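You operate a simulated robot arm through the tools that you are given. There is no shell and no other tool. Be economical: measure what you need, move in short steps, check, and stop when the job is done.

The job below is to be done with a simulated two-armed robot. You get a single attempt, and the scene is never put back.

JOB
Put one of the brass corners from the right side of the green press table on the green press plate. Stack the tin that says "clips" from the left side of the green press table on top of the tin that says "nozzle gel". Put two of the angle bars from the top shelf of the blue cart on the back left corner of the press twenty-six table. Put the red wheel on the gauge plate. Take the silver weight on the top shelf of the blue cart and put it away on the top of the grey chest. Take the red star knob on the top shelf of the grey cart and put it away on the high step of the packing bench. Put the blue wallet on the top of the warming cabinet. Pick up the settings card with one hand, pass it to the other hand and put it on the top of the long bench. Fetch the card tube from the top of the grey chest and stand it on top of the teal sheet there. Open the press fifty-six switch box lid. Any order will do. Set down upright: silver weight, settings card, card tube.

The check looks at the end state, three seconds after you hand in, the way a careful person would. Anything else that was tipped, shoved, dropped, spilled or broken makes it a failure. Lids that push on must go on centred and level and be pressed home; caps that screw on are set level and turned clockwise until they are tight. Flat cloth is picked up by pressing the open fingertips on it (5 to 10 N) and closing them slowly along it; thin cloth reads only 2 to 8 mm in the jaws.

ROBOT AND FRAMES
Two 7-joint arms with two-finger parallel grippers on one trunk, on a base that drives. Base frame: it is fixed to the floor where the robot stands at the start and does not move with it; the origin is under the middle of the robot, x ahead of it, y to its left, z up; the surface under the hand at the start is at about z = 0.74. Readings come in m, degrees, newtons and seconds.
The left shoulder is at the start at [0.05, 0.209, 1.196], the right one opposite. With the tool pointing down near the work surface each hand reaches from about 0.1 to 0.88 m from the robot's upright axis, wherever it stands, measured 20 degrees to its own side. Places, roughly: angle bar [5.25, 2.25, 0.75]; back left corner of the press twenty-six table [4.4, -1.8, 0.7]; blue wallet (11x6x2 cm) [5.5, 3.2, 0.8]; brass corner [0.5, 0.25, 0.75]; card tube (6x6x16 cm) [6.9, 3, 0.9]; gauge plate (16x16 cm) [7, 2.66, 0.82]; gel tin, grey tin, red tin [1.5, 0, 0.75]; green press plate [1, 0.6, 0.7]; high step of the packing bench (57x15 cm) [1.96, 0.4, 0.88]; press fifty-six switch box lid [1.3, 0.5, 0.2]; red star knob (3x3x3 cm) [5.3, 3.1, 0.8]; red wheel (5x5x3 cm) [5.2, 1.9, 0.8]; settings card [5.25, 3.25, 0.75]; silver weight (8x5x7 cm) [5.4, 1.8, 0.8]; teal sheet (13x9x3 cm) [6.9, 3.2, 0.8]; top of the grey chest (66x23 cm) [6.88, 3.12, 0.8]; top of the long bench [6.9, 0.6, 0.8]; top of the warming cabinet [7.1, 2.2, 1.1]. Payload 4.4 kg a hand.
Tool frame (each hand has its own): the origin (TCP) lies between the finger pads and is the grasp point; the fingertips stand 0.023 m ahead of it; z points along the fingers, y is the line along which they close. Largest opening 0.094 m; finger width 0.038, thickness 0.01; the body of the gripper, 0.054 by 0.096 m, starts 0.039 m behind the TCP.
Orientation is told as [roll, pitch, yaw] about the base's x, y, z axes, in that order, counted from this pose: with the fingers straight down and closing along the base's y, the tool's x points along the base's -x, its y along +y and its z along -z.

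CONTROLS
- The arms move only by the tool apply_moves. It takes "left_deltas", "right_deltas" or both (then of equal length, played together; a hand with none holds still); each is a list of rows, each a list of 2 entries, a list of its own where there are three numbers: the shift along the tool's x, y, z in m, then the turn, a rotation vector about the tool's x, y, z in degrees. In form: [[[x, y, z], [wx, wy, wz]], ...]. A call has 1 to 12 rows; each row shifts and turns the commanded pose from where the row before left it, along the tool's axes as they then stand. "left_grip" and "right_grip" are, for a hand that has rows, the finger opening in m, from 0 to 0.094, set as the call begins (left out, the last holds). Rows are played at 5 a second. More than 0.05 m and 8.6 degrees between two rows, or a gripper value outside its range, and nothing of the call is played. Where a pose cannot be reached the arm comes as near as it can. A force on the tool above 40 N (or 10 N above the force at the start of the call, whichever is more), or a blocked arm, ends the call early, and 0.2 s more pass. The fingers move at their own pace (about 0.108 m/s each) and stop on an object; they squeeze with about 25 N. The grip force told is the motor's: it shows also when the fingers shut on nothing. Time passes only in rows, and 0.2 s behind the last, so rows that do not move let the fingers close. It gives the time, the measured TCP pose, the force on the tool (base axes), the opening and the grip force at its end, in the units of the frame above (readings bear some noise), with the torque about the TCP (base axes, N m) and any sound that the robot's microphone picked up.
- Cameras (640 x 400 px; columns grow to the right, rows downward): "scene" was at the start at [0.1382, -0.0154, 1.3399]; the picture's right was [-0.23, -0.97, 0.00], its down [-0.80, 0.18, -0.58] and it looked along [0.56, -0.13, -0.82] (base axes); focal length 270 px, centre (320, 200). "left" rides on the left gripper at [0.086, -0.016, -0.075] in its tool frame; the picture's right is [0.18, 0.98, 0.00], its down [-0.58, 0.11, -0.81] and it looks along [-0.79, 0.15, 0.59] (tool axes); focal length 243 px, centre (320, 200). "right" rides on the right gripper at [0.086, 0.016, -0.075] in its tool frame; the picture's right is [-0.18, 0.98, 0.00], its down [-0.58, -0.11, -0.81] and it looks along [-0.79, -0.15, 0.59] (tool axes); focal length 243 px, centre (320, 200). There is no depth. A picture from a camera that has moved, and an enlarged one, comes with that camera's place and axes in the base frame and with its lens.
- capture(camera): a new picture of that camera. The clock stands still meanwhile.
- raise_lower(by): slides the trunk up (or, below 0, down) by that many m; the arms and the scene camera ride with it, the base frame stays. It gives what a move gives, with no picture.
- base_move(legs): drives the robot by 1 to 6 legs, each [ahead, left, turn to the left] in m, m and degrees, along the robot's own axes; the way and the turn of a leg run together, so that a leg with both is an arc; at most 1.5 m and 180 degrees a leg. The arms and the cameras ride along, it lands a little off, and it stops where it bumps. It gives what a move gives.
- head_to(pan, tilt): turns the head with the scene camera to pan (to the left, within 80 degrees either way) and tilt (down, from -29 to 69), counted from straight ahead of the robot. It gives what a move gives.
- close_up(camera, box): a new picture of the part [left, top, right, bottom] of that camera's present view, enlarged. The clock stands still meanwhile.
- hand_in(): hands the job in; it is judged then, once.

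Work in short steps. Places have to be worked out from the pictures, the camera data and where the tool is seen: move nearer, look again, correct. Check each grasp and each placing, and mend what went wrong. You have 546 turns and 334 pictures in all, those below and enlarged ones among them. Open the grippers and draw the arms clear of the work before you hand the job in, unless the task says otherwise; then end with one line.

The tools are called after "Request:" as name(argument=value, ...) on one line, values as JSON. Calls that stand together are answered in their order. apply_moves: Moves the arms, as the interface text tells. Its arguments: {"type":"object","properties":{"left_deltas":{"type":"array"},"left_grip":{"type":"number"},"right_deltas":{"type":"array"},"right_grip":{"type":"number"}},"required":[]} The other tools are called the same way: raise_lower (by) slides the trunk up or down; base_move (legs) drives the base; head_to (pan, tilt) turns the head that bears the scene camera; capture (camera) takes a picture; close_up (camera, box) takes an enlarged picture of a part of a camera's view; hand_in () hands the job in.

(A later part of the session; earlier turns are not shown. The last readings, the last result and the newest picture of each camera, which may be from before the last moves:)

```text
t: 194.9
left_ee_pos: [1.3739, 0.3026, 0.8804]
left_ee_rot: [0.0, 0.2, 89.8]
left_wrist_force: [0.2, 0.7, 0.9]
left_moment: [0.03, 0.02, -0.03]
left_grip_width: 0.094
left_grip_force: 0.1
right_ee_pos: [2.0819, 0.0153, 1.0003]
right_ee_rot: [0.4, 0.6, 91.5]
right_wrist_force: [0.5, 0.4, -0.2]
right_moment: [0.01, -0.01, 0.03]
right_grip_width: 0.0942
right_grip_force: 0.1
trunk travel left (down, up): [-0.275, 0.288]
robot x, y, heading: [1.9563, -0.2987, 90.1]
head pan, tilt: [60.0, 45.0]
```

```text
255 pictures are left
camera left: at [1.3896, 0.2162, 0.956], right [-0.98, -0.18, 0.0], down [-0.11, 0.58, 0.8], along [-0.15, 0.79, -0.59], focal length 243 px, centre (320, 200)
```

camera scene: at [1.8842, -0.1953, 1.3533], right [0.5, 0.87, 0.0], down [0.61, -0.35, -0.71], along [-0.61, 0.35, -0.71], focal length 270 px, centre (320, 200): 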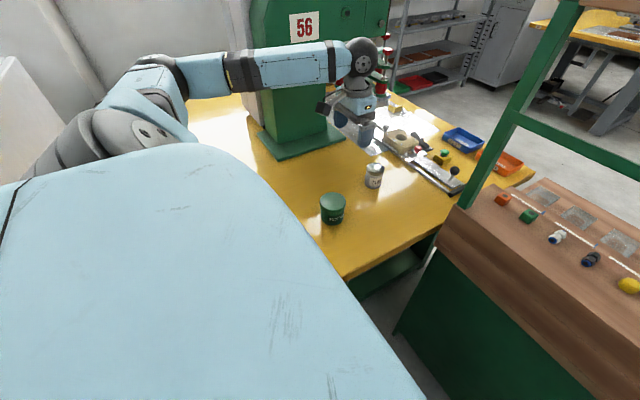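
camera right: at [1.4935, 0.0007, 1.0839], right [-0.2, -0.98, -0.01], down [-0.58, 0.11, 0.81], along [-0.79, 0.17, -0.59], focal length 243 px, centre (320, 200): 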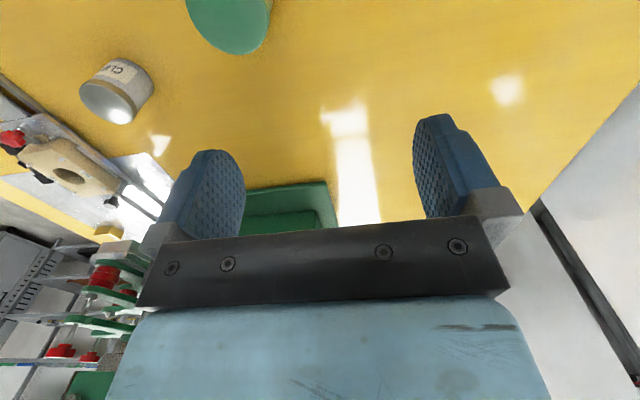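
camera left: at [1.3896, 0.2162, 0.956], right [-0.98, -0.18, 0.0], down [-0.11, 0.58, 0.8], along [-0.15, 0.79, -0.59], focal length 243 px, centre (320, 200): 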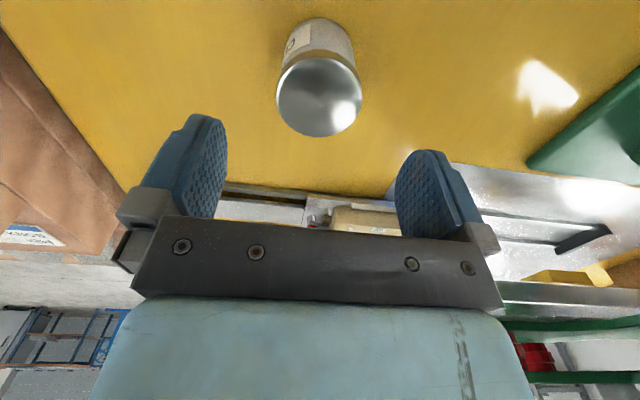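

The tin is centred under the hand (diameter ≈55 mm, top ≈0.81). Lower to z≈0.777 and grip.

Request:
apply_moves(left_deltas=[[[0, 0, 0.04], [0, 0, 0]], [[0, 0, 0.04], [0, 0, 0]], [[0, 0, 0.023], [0, 0, 0]], [[0, 0, 0], [0, 0, 0]]])

Request:
apply_moves(left_deltas=[[[0, 0, 0], [0, 0, 0]], [[0, 0, 0], [0, 0, 0]], [[0, 0, 0], [0, 0, 0]]], left_grip=0.03)

Request:
capture(camera="left")

```text
t: 195.9
left_ee_pos: [1.3724, 0.3025, 0.7769]
left_ee_rot: [0.1, 0.2, 89.8]
left_wrist_force: [-0.9, -1.1, -0.2]
left_moment: [0.03, 0.0, 0.04]
left_grip_width: 0.0942
left_grip_force: 0.0
right_ee_pos: [2.0812, 0.0145, 1.0002]
right_ee_rot: [0.3, 0.6, 91.4]
right_wrist_force: [0.8, 0.2, 1.0]
right_moment: [0.01, -0.01, -0.01]
right_grip_width: 0.0939
right_grip_force: 0.0
trunk travel left (down, up): [-0.275, 0.288]
robot x, y, heading: [1.9518, -0.3028, 89.7]
head pan, tilt: [60.0, 45.0]
```

```text
t: 196.8
left_ee_pos: [1.3735, 0.3024, 0.7769]
left_ee_rot: [0.1, 0.2, 89.9]
left_wrist_force: [0.1, 0.7, -0.1]
left_moment: [0.04, 0.0, -0.03]
left_grip_width: 0.057
left_grip_force: 25.0
right_ee_pos: [2.0802, 0.0161, 0.9997]
right_ee_rot: [0.2, 0.6, 91.5]
right_wrist_force: [-0.3, -0.2, -0.7]
right_moment: [-0.01, -0.04, 0.02]
right_grip_width: 0.0939
right_grip_force: 0.1
trunk travel left (down, up): [-0.275, 0.288]
robot x, y, heading: [1.9503, -0.3034, 89.8]
head pan, tilt: [60.0, 45.0]
```

```text
254 pictures are left
camera left: at [1.3893, 0.2163, 0.8522], right [-0.98, -0.18, 0.0], down [-0.11, 0.59, 0.8], along [-0.15, 0.79, -0.59], focal length 243 px, centre (320, 200)
```

left: 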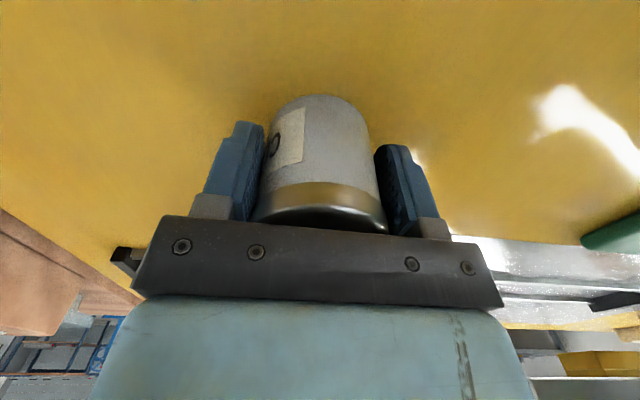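

Gripped (57 mm). Lift clear, and measure the green tin with a close-up from the scene camera.

Request:
apply_moves(left_deltas=[[[0, 0, -0.02], [0, 0, 0]], [[0, 0, -0.045], [0, 0, 0]], [[0, 0, -0.045], [0, 0, 0]], [[0, 0, -0.045], [0, 0, 0]], [[0, 0, 0], [0, 0, 0]]])

Request:
close_up(camera="scene", box=[290, 60, 450, 260])

```text
t: 197.9
left_ee_pos: [1.3733, 0.3029, 0.9325]
left_ee_rot: [-0.1, 0.3, 89.9]
left_wrist_force: [-0.2, 0.3, -3.3]
left_moment: [0.0, 0.01, 0.0]
left_grip_width: 0.0569
left_grip_force: 24.9
right_ee_pos: [2.0799, 0.0157, 1.0002]
right_ee_rot: [0.3, 0.6, 91.5]
right_wrist_force: [0.9, 0.5, -1.1]
right_moment: [0.0, 0.0, 0.01]
right_grip_width: 0.094
right_grip_force: 0.0
trunk travel left (down, up): [-0.275, 0.288]
robot x, y, heading: [1.9535, -0.3083, 89.8]
head pan, tilt: [60.0, 45.0]
```

```text
2.00 times, centred on (370, 160) of scene
camera zoom: at [1.8834, -0.1936, 1.353], right [0.5, 0.87, 0.0], down [0.61, -0.35, -0.71], along [-0.61, 0.35, -0.71], focal length 540 px, centre (220, 280)
```

zoom: 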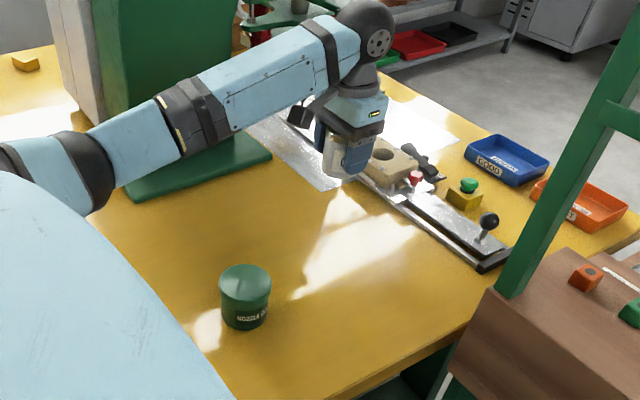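

Green tin centre ≈(1.437,0.106), top ≈0.81; held tin sits ~6 mm beyond the TCP in +y. I carry it over.

Request:
apply_moves(left_deltas=[[[0.042, -0.0127, 0], [0, 0, 0]], [[0.042, -0.0127, 0], [0, 0, 0]], [[0.042, -0.0127, 0], [0, 0, 0]], [[0.042, -0.0127, 0], [0, 0, 0]], [[0.035, -0.0127, 0], [0, 0, 0]], [[0, 0, 0.03], [0, 0, 0]], [[0, 0, 0], [0, 0, 0]]])

Request:
close_up(camera="scene", box=[260, 110, 420, 250])

Request:
capture(camera="left")

```text
t: 199.6
left_ee_pos: [1.4363, 0.0982, 0.9038]
left_ee_rot: [0.0, 0.2, 89.8]
left_wrist_force: [0.8, 0.0, -2.3]
left_moment: [-0.03, 0.04, 0.04]
left_grip_width: 0.0567
left_grip_force: 24.8
right_ee_pos: [2.0817, 0.0153, 0.9995]
right_ee_rot: [0.5, 0.5, 91.6]
right_wrist_force: [-1.1, -1.1, -0.1]
right_moment: [0.01, -0.01, -0.04]
right_grip_width: 0.094
right_grip_force: 0.1
trunk travel left (down, up): [-0.275, 0.288]
robot x, y, heading: [1.9552, -0.3016, 90.0]
head pan, tilt: [60.0, 45.0]
```

```text
2.86 times, centred on (340, 180) of scene
camera zoom: at [1.8843, -0.1944, 1.3532], right [0.5, 0.87, 0.0], down [0.61, -0.35, -0.71], along [-0.61, 0.35, -0.71], focal length 772 px, centre (263, 257)
```

zoom: 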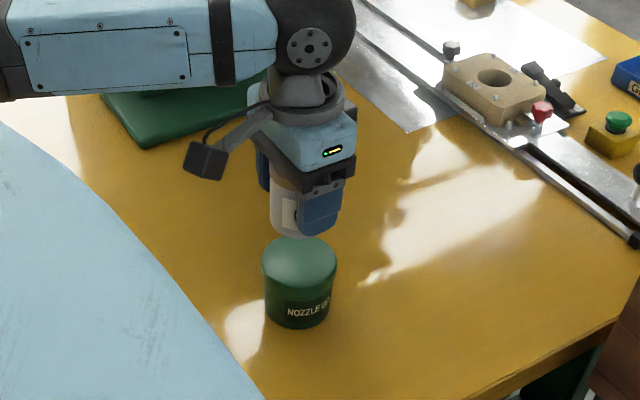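

```text
251 pictures are left
camera left: at [1.4526, 0.0124, 0.9792], right [-0.98, -0.18, 0.0], down [-0.11, 0.58, 0.8], along [-0.15, 0.79, -0.59], focal length 243 px, centre (320, 200)
```

left: 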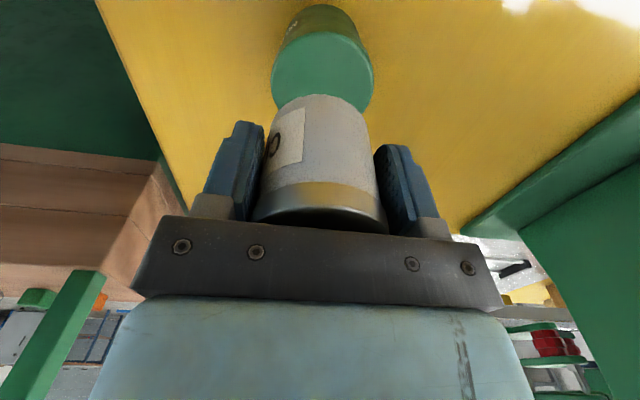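

Both views agree within a few mm. A 3 mm nudge and lowering to just above contact.

Request:
apply_moves(left_deltas=[[[0.003, -0.003, 0.02], [0, 0, 0]], [[0, 0, 0.02], [0, 0, 0]], [[0, 0, 0.008], [0, 0, 0]], [[0, 0, 0.004], [0, 0, 0]], [[0, 0, 0], [0, 0, 0]]])

Request:
close_up(camera="scene", box=[280, 140, 380, 240])

```text
t: 200.8
left_ee_pos: [1.4409, 0.0962, 0.8508]
left_ee_rot: [0.0, 0.2, 89.8]
left_wrist_force: [0.1, 0.0, -1.9]
left_moment: [-0.02, 0.01, -0.02]
left_grip_width: 0.0569
left_grip_force: 25.0
right_ee_pos: [2.0813, 0.0142, 0.9986]
right_ee_rot: [0.3, 0.5, 91.4]
right_wrist_force: [0.2, -1.0, 0.2]
right_moment: [0.0, -0.03, -0.02]
right_grip_width: 0.0939
right_grip_force: 0.0
trunk travel left (down, up): [-0.275, 0.288]
robot x, y, heading: [1.954, -0.3009, 89.9]
head pan, tilt: [60.0, 45.0]
```

```text
4.00 times, centred on (330, 190) of scene
camera zoom: at [1.8839, -0.194, 1.3531], right [0.5, 0.87, 0.0], down [0.61, -0.35, -0.71], along [-0.61, 0.35, -0.71], focal length 1081 px, centre (280, 240)
```

zoom: 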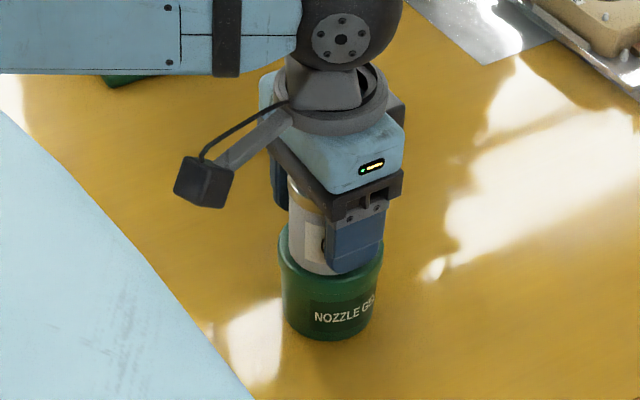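

Centred. Lower in 2 mm steps to contact.

Request:
apply_moves(left_deltas=[[[0, 0, 0.002], [0, 0, 0]], [[0, 0, 0.002], [0, 0, 0]], [[0, 0, 0], [0, 0, 0]]])

```text
t: 201.6
left_ee_pos: [1.4399, 0.0969, 0.8464]
left_ee_rot: [-0.1, 0.1, 89.8]
left_wrist_force: [0.3, -0.7, -2.4]
left_moment: [0.0, -0.01, 0.03]
left_grip_width: 0.0569
left_grip_force: 24.7
right_ee_pos: [2.0814, 0.0148, 1.0009]
right_ee_rot: [0.3, 0.6, 91.5]
right_wrist_force: [-0.1, 0.0, 0.3]
right_moment: [0.03, 0.03, -0.04]
right_grip_width: 0.0938
right_grip_force: 0.0
trunk travel left (down, up): [-0.275, 0.288]
robot x, y, heading: [1.9566, -0.302, 89.9]
head pan, tilt: [60.0, 45.0]
```

Request:
apply_moves(left_deltas=[[[0, 0, 0.002], [0, 0, 0]], [[0, 0, 0.002], [0, 0, 0]], [[0, 0, 0], [0, 0, 0]]])

```text
t: 202.3
left_ee_pos: [1.4406, 0.0971, 0.8455]
left_ee_rot: [0.0, 0.0, 89.8]
left_wrist_force: [-5.2, 1.4, 19.7]
left_moment: [0.15, 0.03, -0.16]
left_grip_width: 0.0568
left_grip_force: 24.9
right_ee_pos: [2.0826, 0.0137, 1.0003]
right_ee_rot: [0.4, 0.4, 91.5]
right_wrist_force: [0.3, -0.3, 0.2]
right_moment: [0.01, -0.02, 0.0]
right_grip_width: 0.0939
right_grip_force: 0.0
trunk travel left (down, up): [-0.275, 0.288]
robot x, y, heading: [1.9534, -0.3019, 90.2]
head pan, tilt: [60.0, 45.0]
```

Contact at 20 N. Ease 2 mm up, open, and rise straight.

Request:
apply_moves(left_deltas=[[[0, 0, -0.002], [0, 0, 0]], [[0, 0, 0], [0, 0, 0]]])

Request:
apply_moves(left_deltas=[[[0, 0, 0], [0, 0, 0]], [[0, 0, 0], [0, 0, 0]]], left_grip=0.094)

Request:
apply_moves(left_deltas=[[[0, 0, -0.02], [0, 0, 0]], [[0, 0, -0.04], [0, 0, 0]], [[0, 0, -0.045], [0, 0, 0]], [[0, 0, -0.045], [0, 0, 0]], [[0, 0, -0.02], [0, 0, 0]]])

Request:
close_up(camera="scene", box=[260, 100, 420, 240])

Request:
capture(camera="left")

```text
t: 202.9
left_ee_pos: [1.4411, 0.0957, 0.844]
left_ee_rot: [-0.1, 0.3, 89.8]
left_wrist_force: [-0.8, 3.4, 8.6]
left_moment: [0.49, 0.04, 0.05]
left_grip_width: 0.0564
left_grip_force: 24.2
right_ee_pos: [2.0815, 0.0147, 1.0006]
right_ee_rot: [0.4, 0.5, 91.5]
right_wrist_force: [-0.2, 0.1, -0.6]
right_moment: [0.0, -0.03, -0.02]
right_grip_width: 0.0939
right_grip_force: 0.0
trunk travel left (down, up): [-0.275, 0.288]
robot x, y, heading: [1.9555, -0.3034, 90.0]
head pan, tilt: [60.0, 45.0]
```

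```text
t: 203.6
left_ee_pos: [1.4402, 0.0961, 0.8449]
left_ee_rot: [0.0, 0.3, 89.8]
left_wrist_force: [0.1, 0.6, -0.2]
left_moment: [-0.02, 0.0, -0.04]
left_grip_width: 0.0938
left_grip_force: 0.0
right_ee_pos: [2.0825, 0.0142, 1.0002]
right_ee_rot: [0.4, 0.6, 91.6]
right_wrist_force: [-0.3, 0.5, 0.1]
right_moment: [-0.02, 0.02, 0.03]
right_grip_width: 0.0942
right_grip_force: 0.2
trunk travel left (down, up): [-0.275, 0.288]
robot x, y, heading: [1.9504, -0.3045, 89.9]
head pan, tilt: [60.0, 45.0]
```

```text
t: 204.8
left_ee_pos: [1.4401, 0.0974, 1.0165]
left_ee_rot: [-0.1, 0.3, 89.8]
left_wrist_force: [0.3, 0.7, -0.5]
left_moment: [0.02, -0.03, -0.04]
left_grip_width: 0.0939
left_grip_force: 0.1
right_ee_pos: [2.0809, 0.015, 1.0003]
right_ee_rot: [0.4, 0.6, 91.4]
right_wrist_force: [0.1, -1.0, -0.7]
right_moment: [-0.02, -0.02, -0.02]
right_grip_width: 0.0939
right_grip_force: 0.1
trunk travel left (down, up): [-0.275, 0.288]
robot x, y, heading: [1.9549, -0.3054, 90.2]
head pan, tilt: [60.0, 45.0]
```

```text
2.86 times, centred on (340, 170) of scene
camera zoom: at [1.8841, -0.1941, 1.3531], right [0.5, 0.87, 0.0], down [0.61, -0.35, -0.71], along [-0.61, 0.35, -0.71], focal length 772 px, centre (263, 286)
```

zoom: 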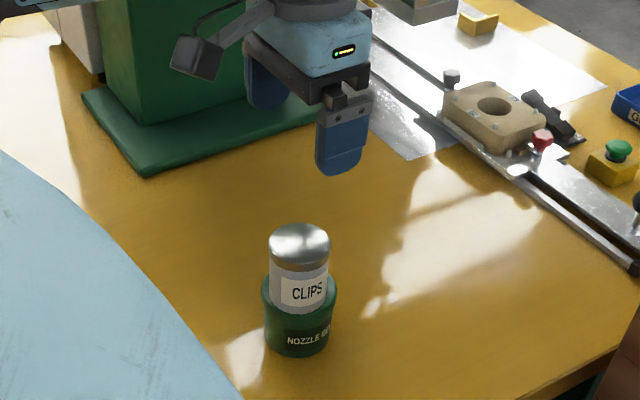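

```text
248 pictures are left
camera left: at [1.4561, 0.011, 1.0913], right [-0.98, -0.18, 0.0], down [-0.11, 0.59, 0.8], along [-0.15, 0.79, -0.6], focal length 243 px, centre (320, 200)
```

left: 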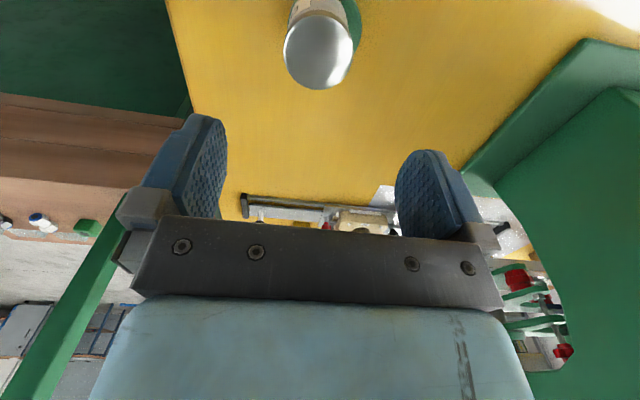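

Clips stands upright on nozzle gel. I withdraw the left hand the way it came, while viewing the bench step before leaving.

Request:
apply_moves(left_deltas=[[[0.0, -0.045, 0], [0, 0, 0]], [[0, -0.045, 0], [0, 0, 0]], [[0, -0.045, 0], [0, 0, 0]], [[0, -0.045, 0], [0, 0, 0]], [[0, -0.045, 0], [0, 0, 0]], [[0, -0.045, 0], [0, 0, 0]], [[0, -0.045, 0], [0, 0, 0]], [[0.02, -0.045, 0], [0, 0, 0]], [[0.03, 0, 0], [0, 0, 0]]])

Request:
head_to(pan=0, tilt=35)

Request:
capture(camera="scene")

```text
t: 206.8
left_ee_pos: [1.8005, 0.0467, 1.0151]
left_ee_rot: [0.0, 0.2, 89.8]
left_wrist_force: [0.5, -0.5, -0.7]
left_moment: [0.0, 0.03, 0.01]
left_grip_width: 0.0943
left_grip_force: 0.0
right_ee_pos: [2.081, 0.0143, 0.9999]
right_ee_rot: [0.2, 0.5, 91.4]
right_wrist_force: [0.1, -0.8, 0.6]
right_moment: [0.01, -0.01, 0.03]
right_grip_width: 0.094
right_grip_force: 0.1
trunk travel left (down, up): [-0.275, 0.288]
robot x, y, heading: [1.9521, -0.3042, 90.0]
head pan, tilt: [60.0, 45.0]
```

```text
t: 208.1
left_ee_pos: [1.8006, 0.0459, 1.0162]
left_ee_rot: [-0.1, 0.3, 89.8]
left_wrist_force: [-0.3, 0.0, -0.6]
left_moment: [-0.02, 0.02, 0.0]
left_grip_width: 0.0941
left_grip_force: 0.1
right_ee_pos: [2.0815, 0.0149, 1.0001]
right_ee_rot: [0.3, 0.5, 91.5]
right_wrist_force: [-1.0, 0.2, 0.1]
right_moment: [0.0, 0.01, -0.01]
right_grip_width: 0.0941
right_grip_force: 0.0
trunk travel left (down, up): [-0.275, 0.288]
robot x, y, heading: [1.9561, -0.3026, 89.9]
head pan, tilt: [0.0, 35.0]
```

```text
247 pictures are left
camera scene: at [1.9544, -0.1467, 1.3679], right [1.0, 0.0, 0.0], down [0.0, -0.57, -0.82], along [0.0, 0.82, -0.57], focal length 270 px, centre (320, 200)
```

scene: 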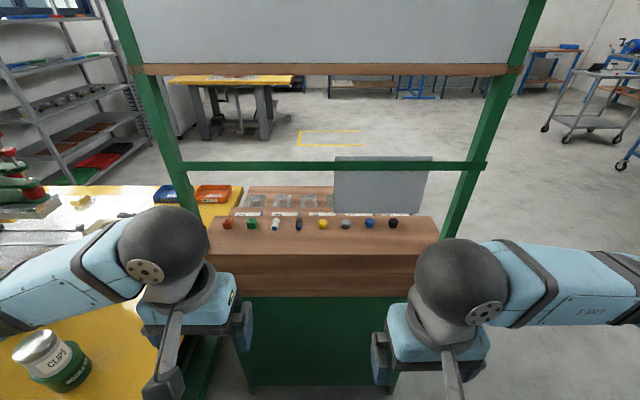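

Bench high step is at y 0.33–0.48, z≈0.88, with a free place at its right end (≈(2.2,0.4)). Now I drive to the carts.

Request:
base_move(legs=[[0, -0.9, 0], [0, 0, -90], [0.75, 1.15, 0], [0.6, 1.1, 0]])

Request:
head_to(pan=15, tilt=25)

Request:
capture(camera="scene")

```text
t: 239.6
left_ee_pos: [4.513, 2.1297, 1.016]
left_ee_rot: [0.0, 0.2, 0.1]
left_wrist_force: [0.2, 0.6, -0.2]
left_moment: [0.01, 0.02, -0.01]
left_grip_width: 0.094
left_grip_force: 0.2
right_ee_pos: [4.4825, 1.8492, 1.0013]
right_ee_rot: [0.3, 0.6, 2.0]
right_wrist_force: [0.6, 0.5, -0.2]
right_moment: [0.01, -0.02, -0.01]
right_grip_width: 0.0942
right_grip_force: 0.0
trunk travel left (down, up): [-0.275, 0.288]
robot x, y, heading: [4.1618, 1.9754, 0.6]
head pan, tilt: [0.0, 35.0]
```

```text
t: 240.4
left_ee_pos: [4.5113, 2.129, 1.0163]
left_ee_rot: [-0.1, 0.1, 0.2]
left_wrist_force: [1.1, 0.2, -0.5]
left_moment: [0.0, 0.01, -0.01]
left_grip_width: 0.0938
left_grip_force: 0.1
right_ee_pos: [4.4817, 1.8478, 1.0002]
right_ee_rot: [0.4, 0.6, 1.9]
right_wrist_force: [-0.6, -0.1, 0.4]
right_moment: [0.02, 0.05, 0.01]
right_grip_width: 0.0939
right_grip_force: 0.0
trunk travel left (down, up): [-0.275, 0.288]
robot x, y, heading: [4.1642, 1.9722, 0.3]
head pan, tilt: [15.0, 25.0]
```

```text
246 pictures are left
camera scene: at [4.3203, 1.9995, 1.3837], right [0.26, -0.96, 0.0], down [-0.41, -0.11, -0.91], along [0.87, 0.24, -0.42], focal length 270 px, centre (320, 200)
```

scene: 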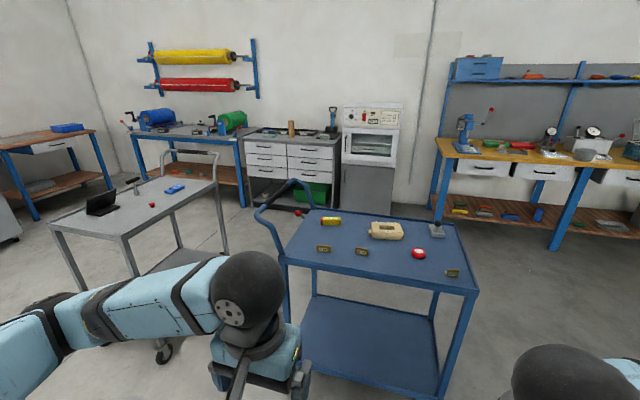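

The carts are in front. Close-ups of the blue cart and grey cart tops and the far wall.

Request:
close_up(camera="scene", box=[270, 190, 490, 310])

Request:
close_up(camera="scene", box=[40, 150, 240, 260])

Request:
close_up(camera="scene", box=[220, 90, 420, 215])

Request:
close_up(camera="scene", box=[420, 100, 640, 200])

```text
2.91 times, centred on (380, 250) of scene
camera zoom: at [4.3203, 1.9995, 1.3837], right [0.26, -0.96, 0.0], down [-0.41, -0.11, -0.91], along [0.87, 0.24, -0.42], focal length 786 px, centre (146, 54)
```

zoom: 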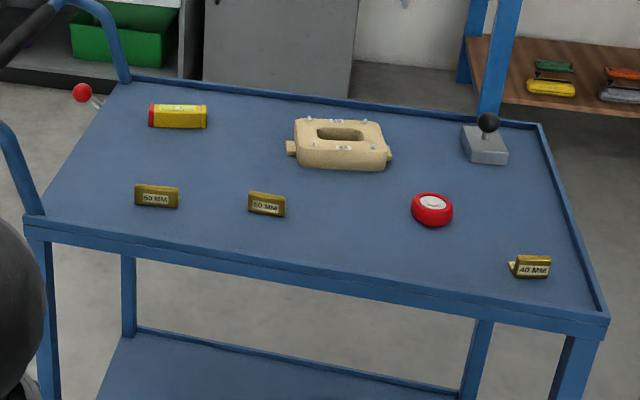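

```text
3.20 times, centred on (140, 205) of scene
camera zoom: at [4.3203, 1.9995, 1.3837], right [0.26, -0.96, 0.0], down [-0.41, -0.11, -0.91], along [0.87, 0.24, -0.42], focal length 864 px, centre (896, 184)
```

zoom: 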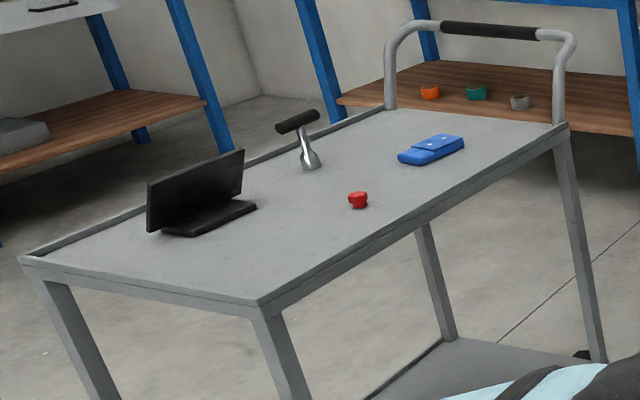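

```text
3.20 times, centred on (320, 152) of scene
camera zoom: at [4.3203, 1.9995, 1.3837], right [0.26, -0.96, 0.0], down [-0.41, -0.11, -0.91], along [0.87, 0.24, -0.42], focal length 864 px, centre (320, 352)
```

zoom: 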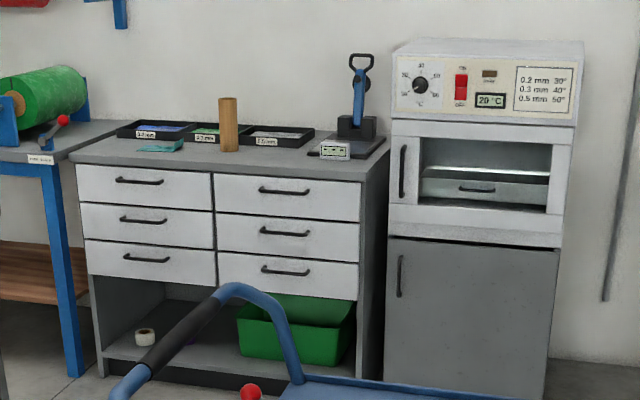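

```text
2.91 times, centred on (530, 150) of scene
camera zoom: at [4.3203, 1.9995, 1.3837], right [0.26, -0.96, 0.0], down [-0.41, -0.11, -0.91], along [0.87, 0.24, -0.42], focal length 786 px, centre (-291, 346)
```

zoom: 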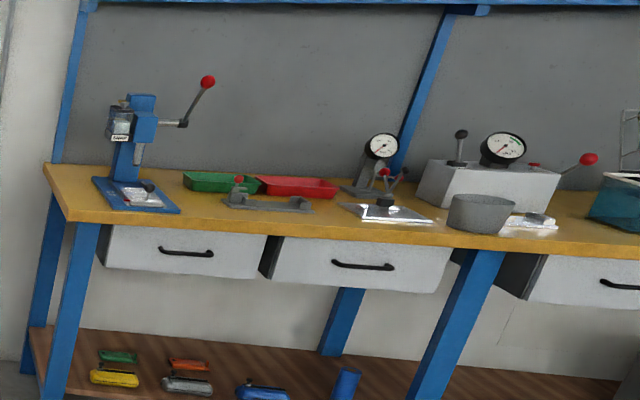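

I understand the layout. First the silver weight (right hand) and red wheel (left hand) from the blue cart: drive up to its front edge.

Request:
base_move(legs=[[0.57, -0.13, 0]])

Request:
head_to(pan=0, tilt=50)

Request:
capture(camera="scene")

```text
t: 243.5
left_ee_pos: [5.0521, 2.0094, 1.0163]
left_ee_rot: [0.0, 0.0, 0.6]
left_wrist_force: [-0.2, -0.1, 0.2]
left_moment: [0.0, -0.02, -0.01]
left_grip_width: 0.0941
left_grip_force: 0.0
right_ee_pos: [5.0237, 1.7283, 1.0007]
right_ee_rot: [0.3, 0.5, 2.1]
right_wrist_force: [0.2, -0.2, -0.6]
right_moment: [0.01, -0.01, -0.04]
right_grip_width: 0.0942
right_grip_force: 0.1
trunk travel left (down, up): [-0.275, 0.288]
robot x, y, heading: [4.7031, 1.8508, 0.5]
head pan, tilt: [15.0, 25.0]
stopped in leg 1: the robot was blocked; the commanded pose is now the measured one
```

```text
t: 244.4
left_ee_pos: [5.0537, 2.0092, 1.016]
left_ee_rot: [0.0, 0.2, 0.5]
left_wrist_force: [-0.7, -0.4, 0.3]
left_moment: [0.03, 0.0, -0.02]
left_grip_width: 0.0941
left_grip_force: 0.1
right_ee_pos: [5.0232, 1.7291, 1.0002]
right_ee_rot: [0.4, 0.5, 2.1]
right_wrist_force: [0.1, 0.5, -0.7]
right_moment: [0.01, 0.0, -0.01]
right_grip_width: 0.0941
right_grip_force: 0.1
trunk travel left (down, up): [-0.275, 0.288]
robot x, y, heading: [4.7041, 1.8522, 0.7]
head pan, tilt: [0.0, 50.0]
```

```text
241 pictures are left
camera scene: at [4.8492, 1.8553, 1.3463], right [0.01, -1.0, 0.0], down [-0.77, -0.01, -0.64], along [0.64, 0.01, -0.77], focal length 270 px, centre (320, 200)
```

scene: 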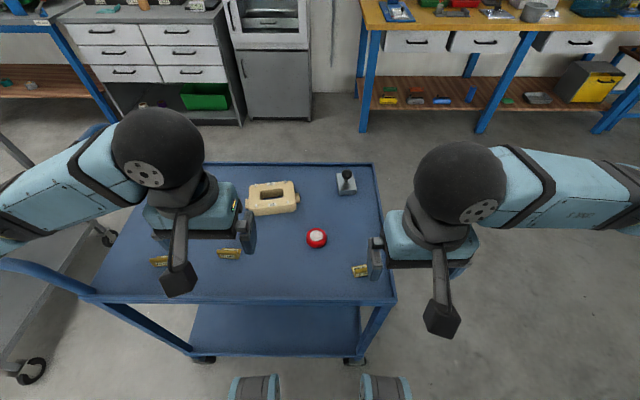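

Both items in reach: weight ≈(5.387,1.788), wheel ≈(5.21,1.868). I bring the right hand forward to look at the weight.

Request:
apply_moves(right_deltas=[[[-0.045, 0.01, 0], [0, 0, 2]], [[-0.045, 0.01, 0], [0, 0, 0]], [[-0.045, 0.01, 0], [0, 0, 0]], [[-0.045, 0.01, 0], [0, 0, 0]], [[-0.045, 0.01, 0], [0, 0, 0]], [[-0.045, 0.01, 0], [0, 0, 0]], [[-0.03, 0, 0.04], [0, 0, 0]], [[0, 0, 0], [0, 0, 0]]])

Request:
capture(camera="right")

```text
t: 246.2
left_ee_pos: [5.0504, 2.0098, 1.0166]
left_ee_rot: [0.0, 0.2, 0.5]
left_wrist_force: [0.2, 1.0, -1.1]
left_moment: [0.0, 0.0, -0.02]
left_grip_width: 0.0938
left_grip_force: 0.0
right_ee_pos: [5.324, 1.7909, 0.9592]
right_ee_rot: [0.3, 0.5, 0.0]
right_wrist_force: [0.0, -0.2, 0.5]
right_moment: [0.01, -0.05, 0.0]
right_grip_width: 0.0939
right_grip_force: 0.1
trunk travel left (down, up): [-0.275, 0.288]
robot x, y, heading: [4.704, 1.8522, 0.8]
head pan, tilt: [0.0, 50.0]
```

```text
240 pictures are left
camera right: at [5.2385, 1.8048, 1.0322], right [0.18, 0.98, 0.0], down [0.59, -0.11, 0.8], along [0.79, -0.14, -0.6], focal length 243 px, centre (320, 200)
```

right: 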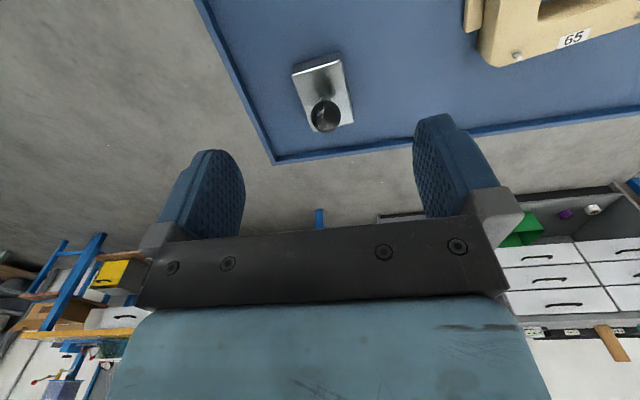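

The weight is a block with a ball knob centred on top at ≈(5.386,1.784,0.81). I'll grip the ball. Move over and down with moderate opening.

Request:
apply_moves(right_deltas=[[[-0.03, -0.007, 0], [0, 0, 0]], [[-0.031, 0, 0.03], [0, 0, 0]], [[0, 0, 0.04], [0, 0, 0]], [[0, 0, 0.02], [0, 0, 0]], [[0, 0, 0], [0, 0, 0]]], right_grip=0.07)

Request:
capture(camera="right")

```text
t: 247.4
left_ee_pos: [5.0527, 2.0085, 1.0167]
left_ee_rot: [0.0, 0.2, 0.4]
left_wrist_force: [0.0, 0.0, 0.1]
left_moment: [-0.01, -0.03, -0.01]
left_grip_width: 0.094
left_grip_force: 0.1
right_ee_pos: [5.3842, 1.7849, 0.8661]
right_ee_rot: [0.3, 0.6, 0.1]
right_wrist_force: [-0.3, 0.3, -0.3]
right_moment: [0.01, 0.02, 0.0]
right_grip_width: 0.0698
right_grip_force: 0.1
trunk travel left (down, up): [-0.275, 0.288]
robot x, y, heading: [4.7058, 1.8504, 0.7]
head pan, tilt: [0.0, 50.0]
```

```text
239 pictures are left
camera right: at [5.2983, 1.7988, 0.9413], right [0.18, 0.98, 0.0], down [0.59, -0.11, 0.8], along [0.79, -0.14, -0.6], focal length 243 px, centre (320, 200)
```

right: 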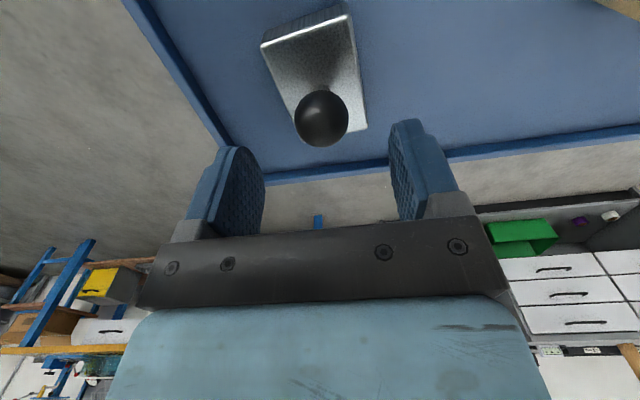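

Ball centre ≈ z 0.815, aligned. Down to z≈0.82, then close.

Request:
apply_moves(right_deltas=[[[-0.002, 0, 0.025], [0, 0, 0]], [[0, 0, 0.022], [0, 0, 0]], [[0, 0, 0], [0, 0, 0]]])

Request:
apply_moves(right_deltas=[[[0, 0, 0], [0, 0, 0]], [[0, 0, 0], [0, 0, 0]], [[0, 0, 0], [0, 0, 0]]], right_grip=0.0)

Request:
capture(camera="right")

```text
t: 248.2
left_ee_pos: [5.053, 2.0098, 1.0147]
left_ee_rot: [0.0, 0.3, 0.6]
left_wrist_force: [0.2, 0.1, 1.0]
left_moment: [-0.04, 0.01, -0.02]
left_grip_width: 0.0941
left_grip_force: 0.0
right_ee_pos: [5.3838, 1.7836, 0.819]
right_ee_rot: [0.2, 0.6, 0.1]
right_wrist_force: [0.8, -0.2, -1.0]
right_moment: [0.01, -0.02, -0.03]
right_grip_width: 0.0701
right_grip_force: 0.1
trunk travel left (down, up): [-0.275, 0.288]
robot x, y, heading: [4.7038, 1.8546, 0.5]
head pan, tilt: [0.0, 50.0]
```

```text
t: 249.0
left_ee_pos: [5.0533, 2.01, 1.015]
left_ee_rot: [0.0, 0.2, 0.5]
left_wrist_force: [-0.8, -0.8, -0.4]
left_moment: [0.01, -0.04, -0.03]
left_grip_width: 0.0941
left_grip_force: 0.1
right_ee_pos: [5.3842, 1.7853, 0.8205]
right_ee_rot: [0.3, 0.6, 0.2]
right_wrist_force: [-0.2, 1.7, -0.8]
right_moment: [0.02, 0.03, -0.08]
right_grip_width: 0.0498
right_grip_force: 25.0
trunk travel left (down, up): [-0.275, 0.288]
robot x, y, heading: [4.7055, 1.8539, 0.8]
head pan, tilt: [0.0, 50.0]
```

```text
238 pictures are left
camera right: at [5.2985, 1.7993, 0.894], right [0.18, 0.98, 0.0], down [0.59, -0.11, 0.8], along [0.79, -0.14, -0.6], focal length 243 px, centre (320, 200)
```

right: 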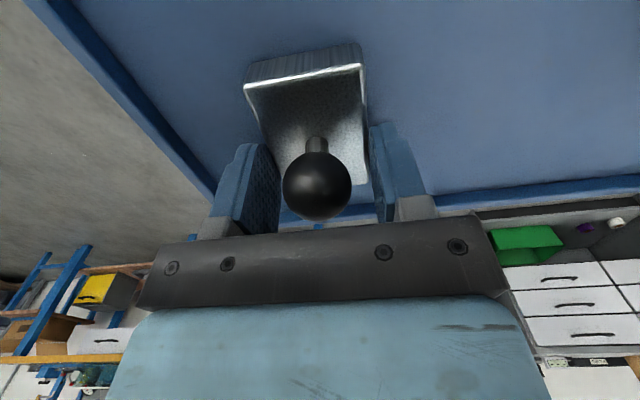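

The fingers met the block's sides (50 mm), only at the tips. I reopen and go 13 mm deeper, keeping clear of the ball.

Request:
apply_moves(right_deltas=[[[0, 0, 0], [0, 0, 0]], [[0, 0, 0.0], [0, 0, 0]], [[0, 0, 0.013], [0, 0, 0]], [[0, 0, 0], [0, 0, 0]]], right_grip=0.075)

Request:
apply_moves(right_deltas=[[[0, 0, 0], [0, 0, 0]], [[0, 0, 0], [0, 0, 0]], [[0, 0, 0], [0, 0, 0]]], right_grip=0.02)

Request:
capture(camera="right")

```text
t: 250.0
left_ee_pos: [5.0526, 2.0098, 1.017]
left_ee_rot: [0.0, 0.3, 0.5]
left_wrist_force: [-0.1, -0.2, 0.3]
left_moment: [0.04, 0.03, 0.04]
left_grip_width: 0.0938
left_grip_force: 0.1
right_ee_pos: [5.3841, 1.7843, 0.8063]
right_ee_rot: [0.3, 0.7, 0.1]
right_wrist_force: [-0.1, 0.7, -0.4]
right_moment: [-0.01, -0.01, -0.01]
right_grip_width: 0.0751
right_grip_force: 0.0
trunk travel left (down, up): [-0.275, 0.288]
robot x, y, heading: [4.7046, 1.8513, 0.7]
head pan, tilt: [0.0, 50.0]
```

```text
t: 250.8
left_ee_pos: [5.0526, 2.0096, 1.0164]
left_ee_rot: [0.0, 0.1, 0.5]
left_wrist_force: [-1.0, 0.3, -0.6]
left_moment: [0.0, 0.0, 0.0]
left_grip_width: 0.0939
left_grip_force: 0.2
right_ee_pos: [5.3839, 1.7849, 0.807]
right_ee_rot: [0.4, 0.7, 0.1]
right_wrist_force: [0.1, 0.0, -0.4]
right_moment: [-0.08, -0.11, 0.01]
right_grip_width: 0.0502
right_grip_force: 24.9
trunk travel left (down, up): [-0.275, 0.288]
robot x, y, heading: [4.7023, 1.8527, 0.5]
head pan, tilt: [0.0, 50.0]
```

```text
237 pictures are left
camera right: at [5.2984, 1.7991, 0.8811], right [0.18, 0.98, 0.0], down [0.59, -0.11, 0.8], along [0.79, -0.14, -0.6], focal length 243 px, centre (320, 200)
```

right: 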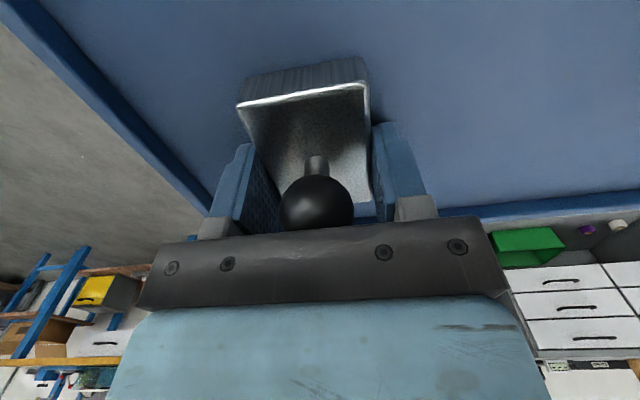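

Now the block is gripped properly by its sides (50 mm). Lift and check the load.

Request:
apply_moves(right_deltas=[[[0, 0, -0.01], [0, 0, 0]], [[0, 0, -0.03], [0, 0, 0]], [[0, 0, -0.04], [0, 0, 0]], [[0, 0, -0.04], [0, 0, 0]], [[0, 0, -0.04], [0, 0, 0]], [[0, 0, 0], [0, 0, 0]]])

Request:
capture(camera="right")

```text
t: 252.2
left_ee_pos: [5.0536, 2.01, 1.0156]
left_ee_rot: [0.0, 0.3, 0.5]
left_wrist_force: [-1.0, -1.1, -0.4]
left_moment: [0.01, 0.02, 0.05]
left_grip_width: 0.0941
left_grip_force: 0.2
right_ee_pos: [5.3869, 1.7836, 0.9648]
right_ee_rot: [0.3, 0.7, 0.1]
right_wrist_force: [-0.3, -0.1, -6.2]
right_moment: [-0.03, -0.02, -0.01]
right_grip_width: 0.0497
right_grip_force: 24.6
trunk travel left (down, up): [-0.275, 0.288]
robot x, y, heading: [4.7003, 1.8541, 0.3]
head pan, tilt: [0.0, 50.0]
```

```text
236 pictures are left
camera right: at [5.3011, 1.7989, 1.0409], right [0.18, 0.98, 0.0], down [0.59, -0.11, 0.8], along [0.79, -0.14, -0.6], focal length 243 px, centre (320, 200)
```

right: 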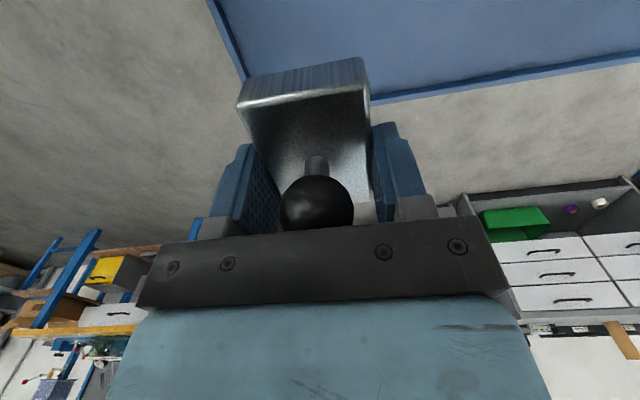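

Held (≈0.6 kg). I pull the right hand back and take the left hand over the red wheel.

Request:
apply_moves(right_deltas=[[[0.045, -0.01, 0], [0, 0, 0]], [[0.045, -0.01, 0], [0, 0, 0]], [[0.045, -0.01, 0], [0, 0, 0]], [[0.045, -0.01, 0], [0, 0, 0]], [[0.045, -0.01, -0.01], [0, 0, 0]], [[0.045, -0.01, -0.01], [0, 0, 0]], [[0.0, -0.01, -0.01], [0, 0, 0]]], left_deltas=[[[0, 0, 0], [0, 0, 0]], [[0, 0, 0], [0, 0, 0]], [[0, 0, 0], [0, 0, 0]], [[-0.03, -0.02, 0.0], [0, 0, 0]], [[-0.03, -0.03, 0.02], [0, 0, 0]], [[-0.03, -0.03, 0.02], [0, 0, 0]], [[-0.03, -0.03, 0.02], [0, 0, 0]]])

Request:
capture(camera="left")

```text
t: 253.8
left_ee_pos: [5.174, 1.9007, 0.9543]
left_ee_rot: [0.1, 0.3, 0.5]
left_wrist_force: [-0.4, -0.1, -0.2]
left_moment: [0.02, 0.02, 0.0]
left_grip_width: 0.0941
left_grip_force: 0.2
right_ee_pos: [5.1151, 1.7135, 0.9981]
right_ee_rot: [0.4, 0.5, 0.1]
right_wrist_force: [-0.2, -0.5, -5.8]
right_moment: [0.03, -0.05, 0.0]
right_grip_width: 0.0497
right_grip_force: 25.1
trunk travel left (down, up): [-0.275, 0.288]
robot x, y, heading: [4.704, 1.8517, 0.7]
head pan, tilt: [0.0, 50.0]
```

```text
235 pictures are left
camera left: at [5.0883, 1.8835, 1.0299], right [-0.19, 0.98, 0.0], down [0.58, 0.11, 0.8], along [0.79, 0.16, -0.6], focal length 243 px, centre (320, 200)
```

left: 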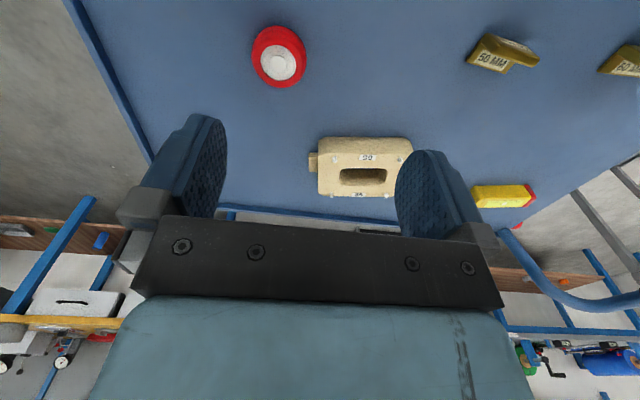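

Wheel centre ≈(5.205,1.867), 55 mm. Over it and down partly, then check.

Request:
apply_moves(left_deltas=[[[-0.016, -0.017, 0.01], [0, 0, 0]], [[-0.015, -0.017, 0.02], [0, 0, 0]], [[0, 0, 0.04], [0, 0, 0]], [[0, 0, 0.03], [0, 0, 0]], [[0, 0, 0], [0, 0, 0]]])

Request:
capture(camera="left")

```text
t: 255.0
left_ee_pos: [5.2046, 1.8661, 0.8555]
left_ee_rot: [0.1, 0.2, 0.6]
left_wrist_force: [0.8, 0.3, -0.3]
left_moment: [-0.03, -0.02, 0.01]
left_grip_width: 0.094
left_grip_force: 0.1
right_ee_pos: [5.1149, 1.7134, 0.9993]
right_ee_rot: [0.4, 0.7, 0.1]
right_wrist_force: [-0.3, 0.6, -4.7]
right_moment: [0.03, -0.02, -0.05]
right_grip_width: 0.0496
right_grip_force: 25.3
trunk travel left (down, up): [-0.275, 0.288]
robot x, y, heading: [4.704, 1.8538, 0.7]
head pan, tilt: [0.0, 50.0]
```

```text
234 pictures are left
camera left: at [5.1181, 1.8489, 0.931], right [-0.19, 0.98, 0.0], down [0.58, 0.11, 0.8], along [0.79, 0.15, -0.59], focal length 243 px, centre (320, 200)
```

left: 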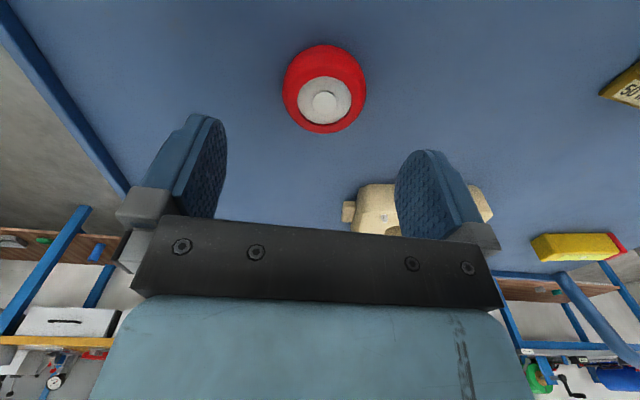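

Centred; wheel top ≈0.785. Down to 0.783 and close.

Request:
apply_moves(left_deltas=[[[0, 0, 0.035], [0, 0, 0]], [[0, 0, 0.03], [0, 0, 0]], [[0, 0, 0.007], [0, 0, 0]], [[0, 0, 0], [0, 0, 0]]])

Request:
apply_moves(left_deltas=[[[0, 0, 0], [0, 0, 0]], [[0, 0, 0], [0, 0, 0]], [[0, 0, 0], [0, 0, 0]]], left_grip=0.02)

Request:
apply_moves(left_deltas=[[[0, 0, -0.02], [0, 0, 0]], [[0, 0, -0.045], [0, 0, 0]], [[0, 0, -0.045], [0, 0, 0]], [[0.03, 0.03, -0.025], [0, 0, 0]], [[0.03, 0.03, -0.02], [0, 0, 0]], [[0.03, 0.03, -0.02], [0, 0, 0]], [[0.03, 0.03, -0.02], [0, 0, 0]]])

Request:
capture(camera="left")

```text
t: 255.6
left_ee_pos: [5.2049, 1.8658, 0.8029]
left_ee_rot: [0.0, 0.1, 0.5]
left_wrist_force: [-11.2, 0.6, 12.7]
left_moment: [0.55, 0.11, 0.52]
left_grip_width: 0.0938
left_grip_force: 0.0
right_ee_pos: [5.1154, 1.7144, 0.9988]
right_ee_rot: [0.4, 0.6, 0.2]
right_wrist_force: [0.7, 0.1, -6.8]
right_moment: [0.01, -0.02, -0.01]
right_grip_width: 0.0496
right_grip_force: 25.2
trunk travel left (down, up): [-0.275, 0.288]
robot x, y, heading: [4.7014, 1.854, 0.5]
head pan, tilt: [0.0, 50.0]
stopped in row 2 (left hand): the force on the tool passed its limit at 67 N (the readings are from after the stop); the commanded pose is now the measured one
```

```text
t: 256.4
left_ee_pos: [5.2049, 1.8657, 0.804]
left_ee_rot: [0.0, 0.0, 0.5]
left_wrist_force: [1.0, -0.4, 9.1]
left_moment: [0.03, -0.01, -0.04]
left_grip_width: 0.0477
left_grip_force: 24.6
right_ee_pos: [5.1136, 1.7134, 0.9984]
right_ee_rot: [0.3, 0.6, 0.1]
right_wrist_force: [0.6, -0.1, -6.2]
right_moment: [0.02, -0.04, 0.01]
right_grip_width: 0.0499
right_grip_force: 25.0
trunk travel left (down, up): [-0.275, 0.288]
robot x, y, heading: [4.7028, 1.853, 0.6]
head pan, tilt: [0.0, 50.0]
```

```text
t: 258.0
left_ee_pos: [5.0835, 1.9859, 0.9974]
left_ee_rot: [0.0, 0.1, 0.4]
left_wrist_force: [-1.5, -0.9, -0.5]
left_moment: [0.04, 0.01, -0.01]
left_grip_width: 0.0474
left_grip_force: 25.3
right_ee_pos: [5.1153, 1.7139, 0.9993]
right_ee_rot: [0.4, 0.6, 0.1]
right_wrist_force: [-0.2, 0.0, -6.4]
right_moment: [0.0, -0.04, 0.02]
right_grip_width: 0.05
right_grip_force: 24.6
trunk travel left (down, up): [-0.275, 0.288]
robot x, y, heading: [4.7038, 1.8551, 0.5]
head pan, tilt: [0.0, 50.0]
```

```text
233 pictures are left
camera left: at [4.9974, 1.969, 1.0727], right [-0.19, 0.98, 0.0], down [0.58, 0.11, 0.8], along [0.79, 0.15, -0.59], focal length 243 px, centre (320, 200)
```

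left: 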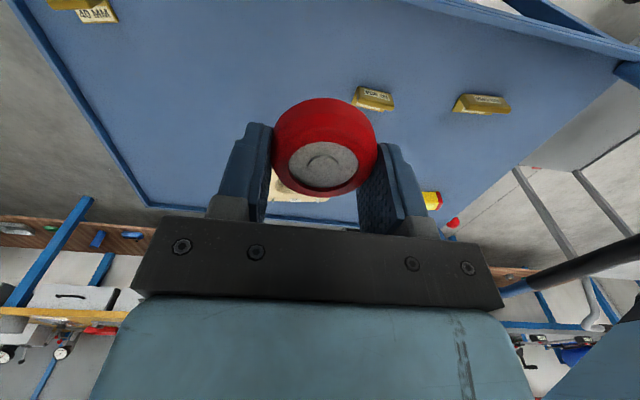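

The cart tray is at z≈0.78; both items are held. I drive round the cart's right side into the aisle before the grey chest.

Request:
base_move(legs=[[-0.25, 0, 0], [0, -0.95, -0.6], [1.48, 0, 0]])

Request:
head_to(pan=30, tilt=30)

Request:
capture(camera="scene")

```text
t: 275.1
left_ee_pos: [6.3152, 1.0206, 0.9978]
left_ee_rot: [0.0, 0.0, -0.2]
left_wrist_force: [-0.3, 0.5, 0.4]
left_moment: [0.02, -0.01, -0.05]
left_grip_width: 0.0475
left_grip_force: 25.2
right_ee_pos: [6.3434, 0.7487, 0.9987]
right_ee_rot: [0.2, 0.5, -0.8]
right_wrist_force: [-0.4, 0.1, -6.1]
right_moment: [0.0, -0.04, 0.02]
right_grip_width: 0.0498
right_grip_force: 25.2
trunk travel left (down, up): [-0.275, 0.288]
robot x, y, heading: [5.9316, 0.895, -0.1]
head pan, tilt: [0.0, 50.0]
```

```text
t: 276.0
left_ee_pos: [6.3154, 1.022, 0.9975]
left_ee_rot: [0.0, 0.0, -0.3]
left_wrist_force: [0.0, 0.7, -1.1]
left_moment: [0.01, -0.03, -0.02]
left_grip_width: 0.0477
left_grip_force: 24.8
right_ee_pos: [6.343, 0.7498, 0.999]
right_ee_rot: [0.3, 0.6, -0.6]
right_wrist_force: [-0.2, -0.2, -6.3]
right_moment: [0.04, -0.03, -0.01]
right_grip_width: 0.0501
right_grip_force: 24.9
trunk travel left (down, up): [-0.275, 0.288]
robot x, y, heading: [5.9339, 0.8951, -0.3]
head pan, tilt: [30.0, 30.0]
```

```text
232 pictures are left
camera scene: at [6.0799, 0.9395, 1.3756], right [0.5, -0.87, 0.0], down [-0.43, -0.25, -0.87], along [0.75, 0.43, -0.5], focal length 270 px, centre (320, 200)
```

scene: 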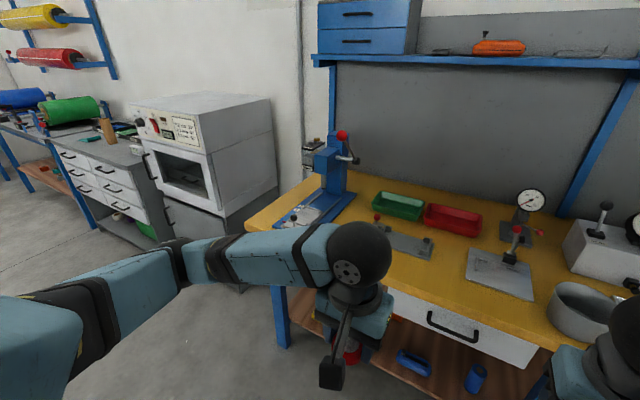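

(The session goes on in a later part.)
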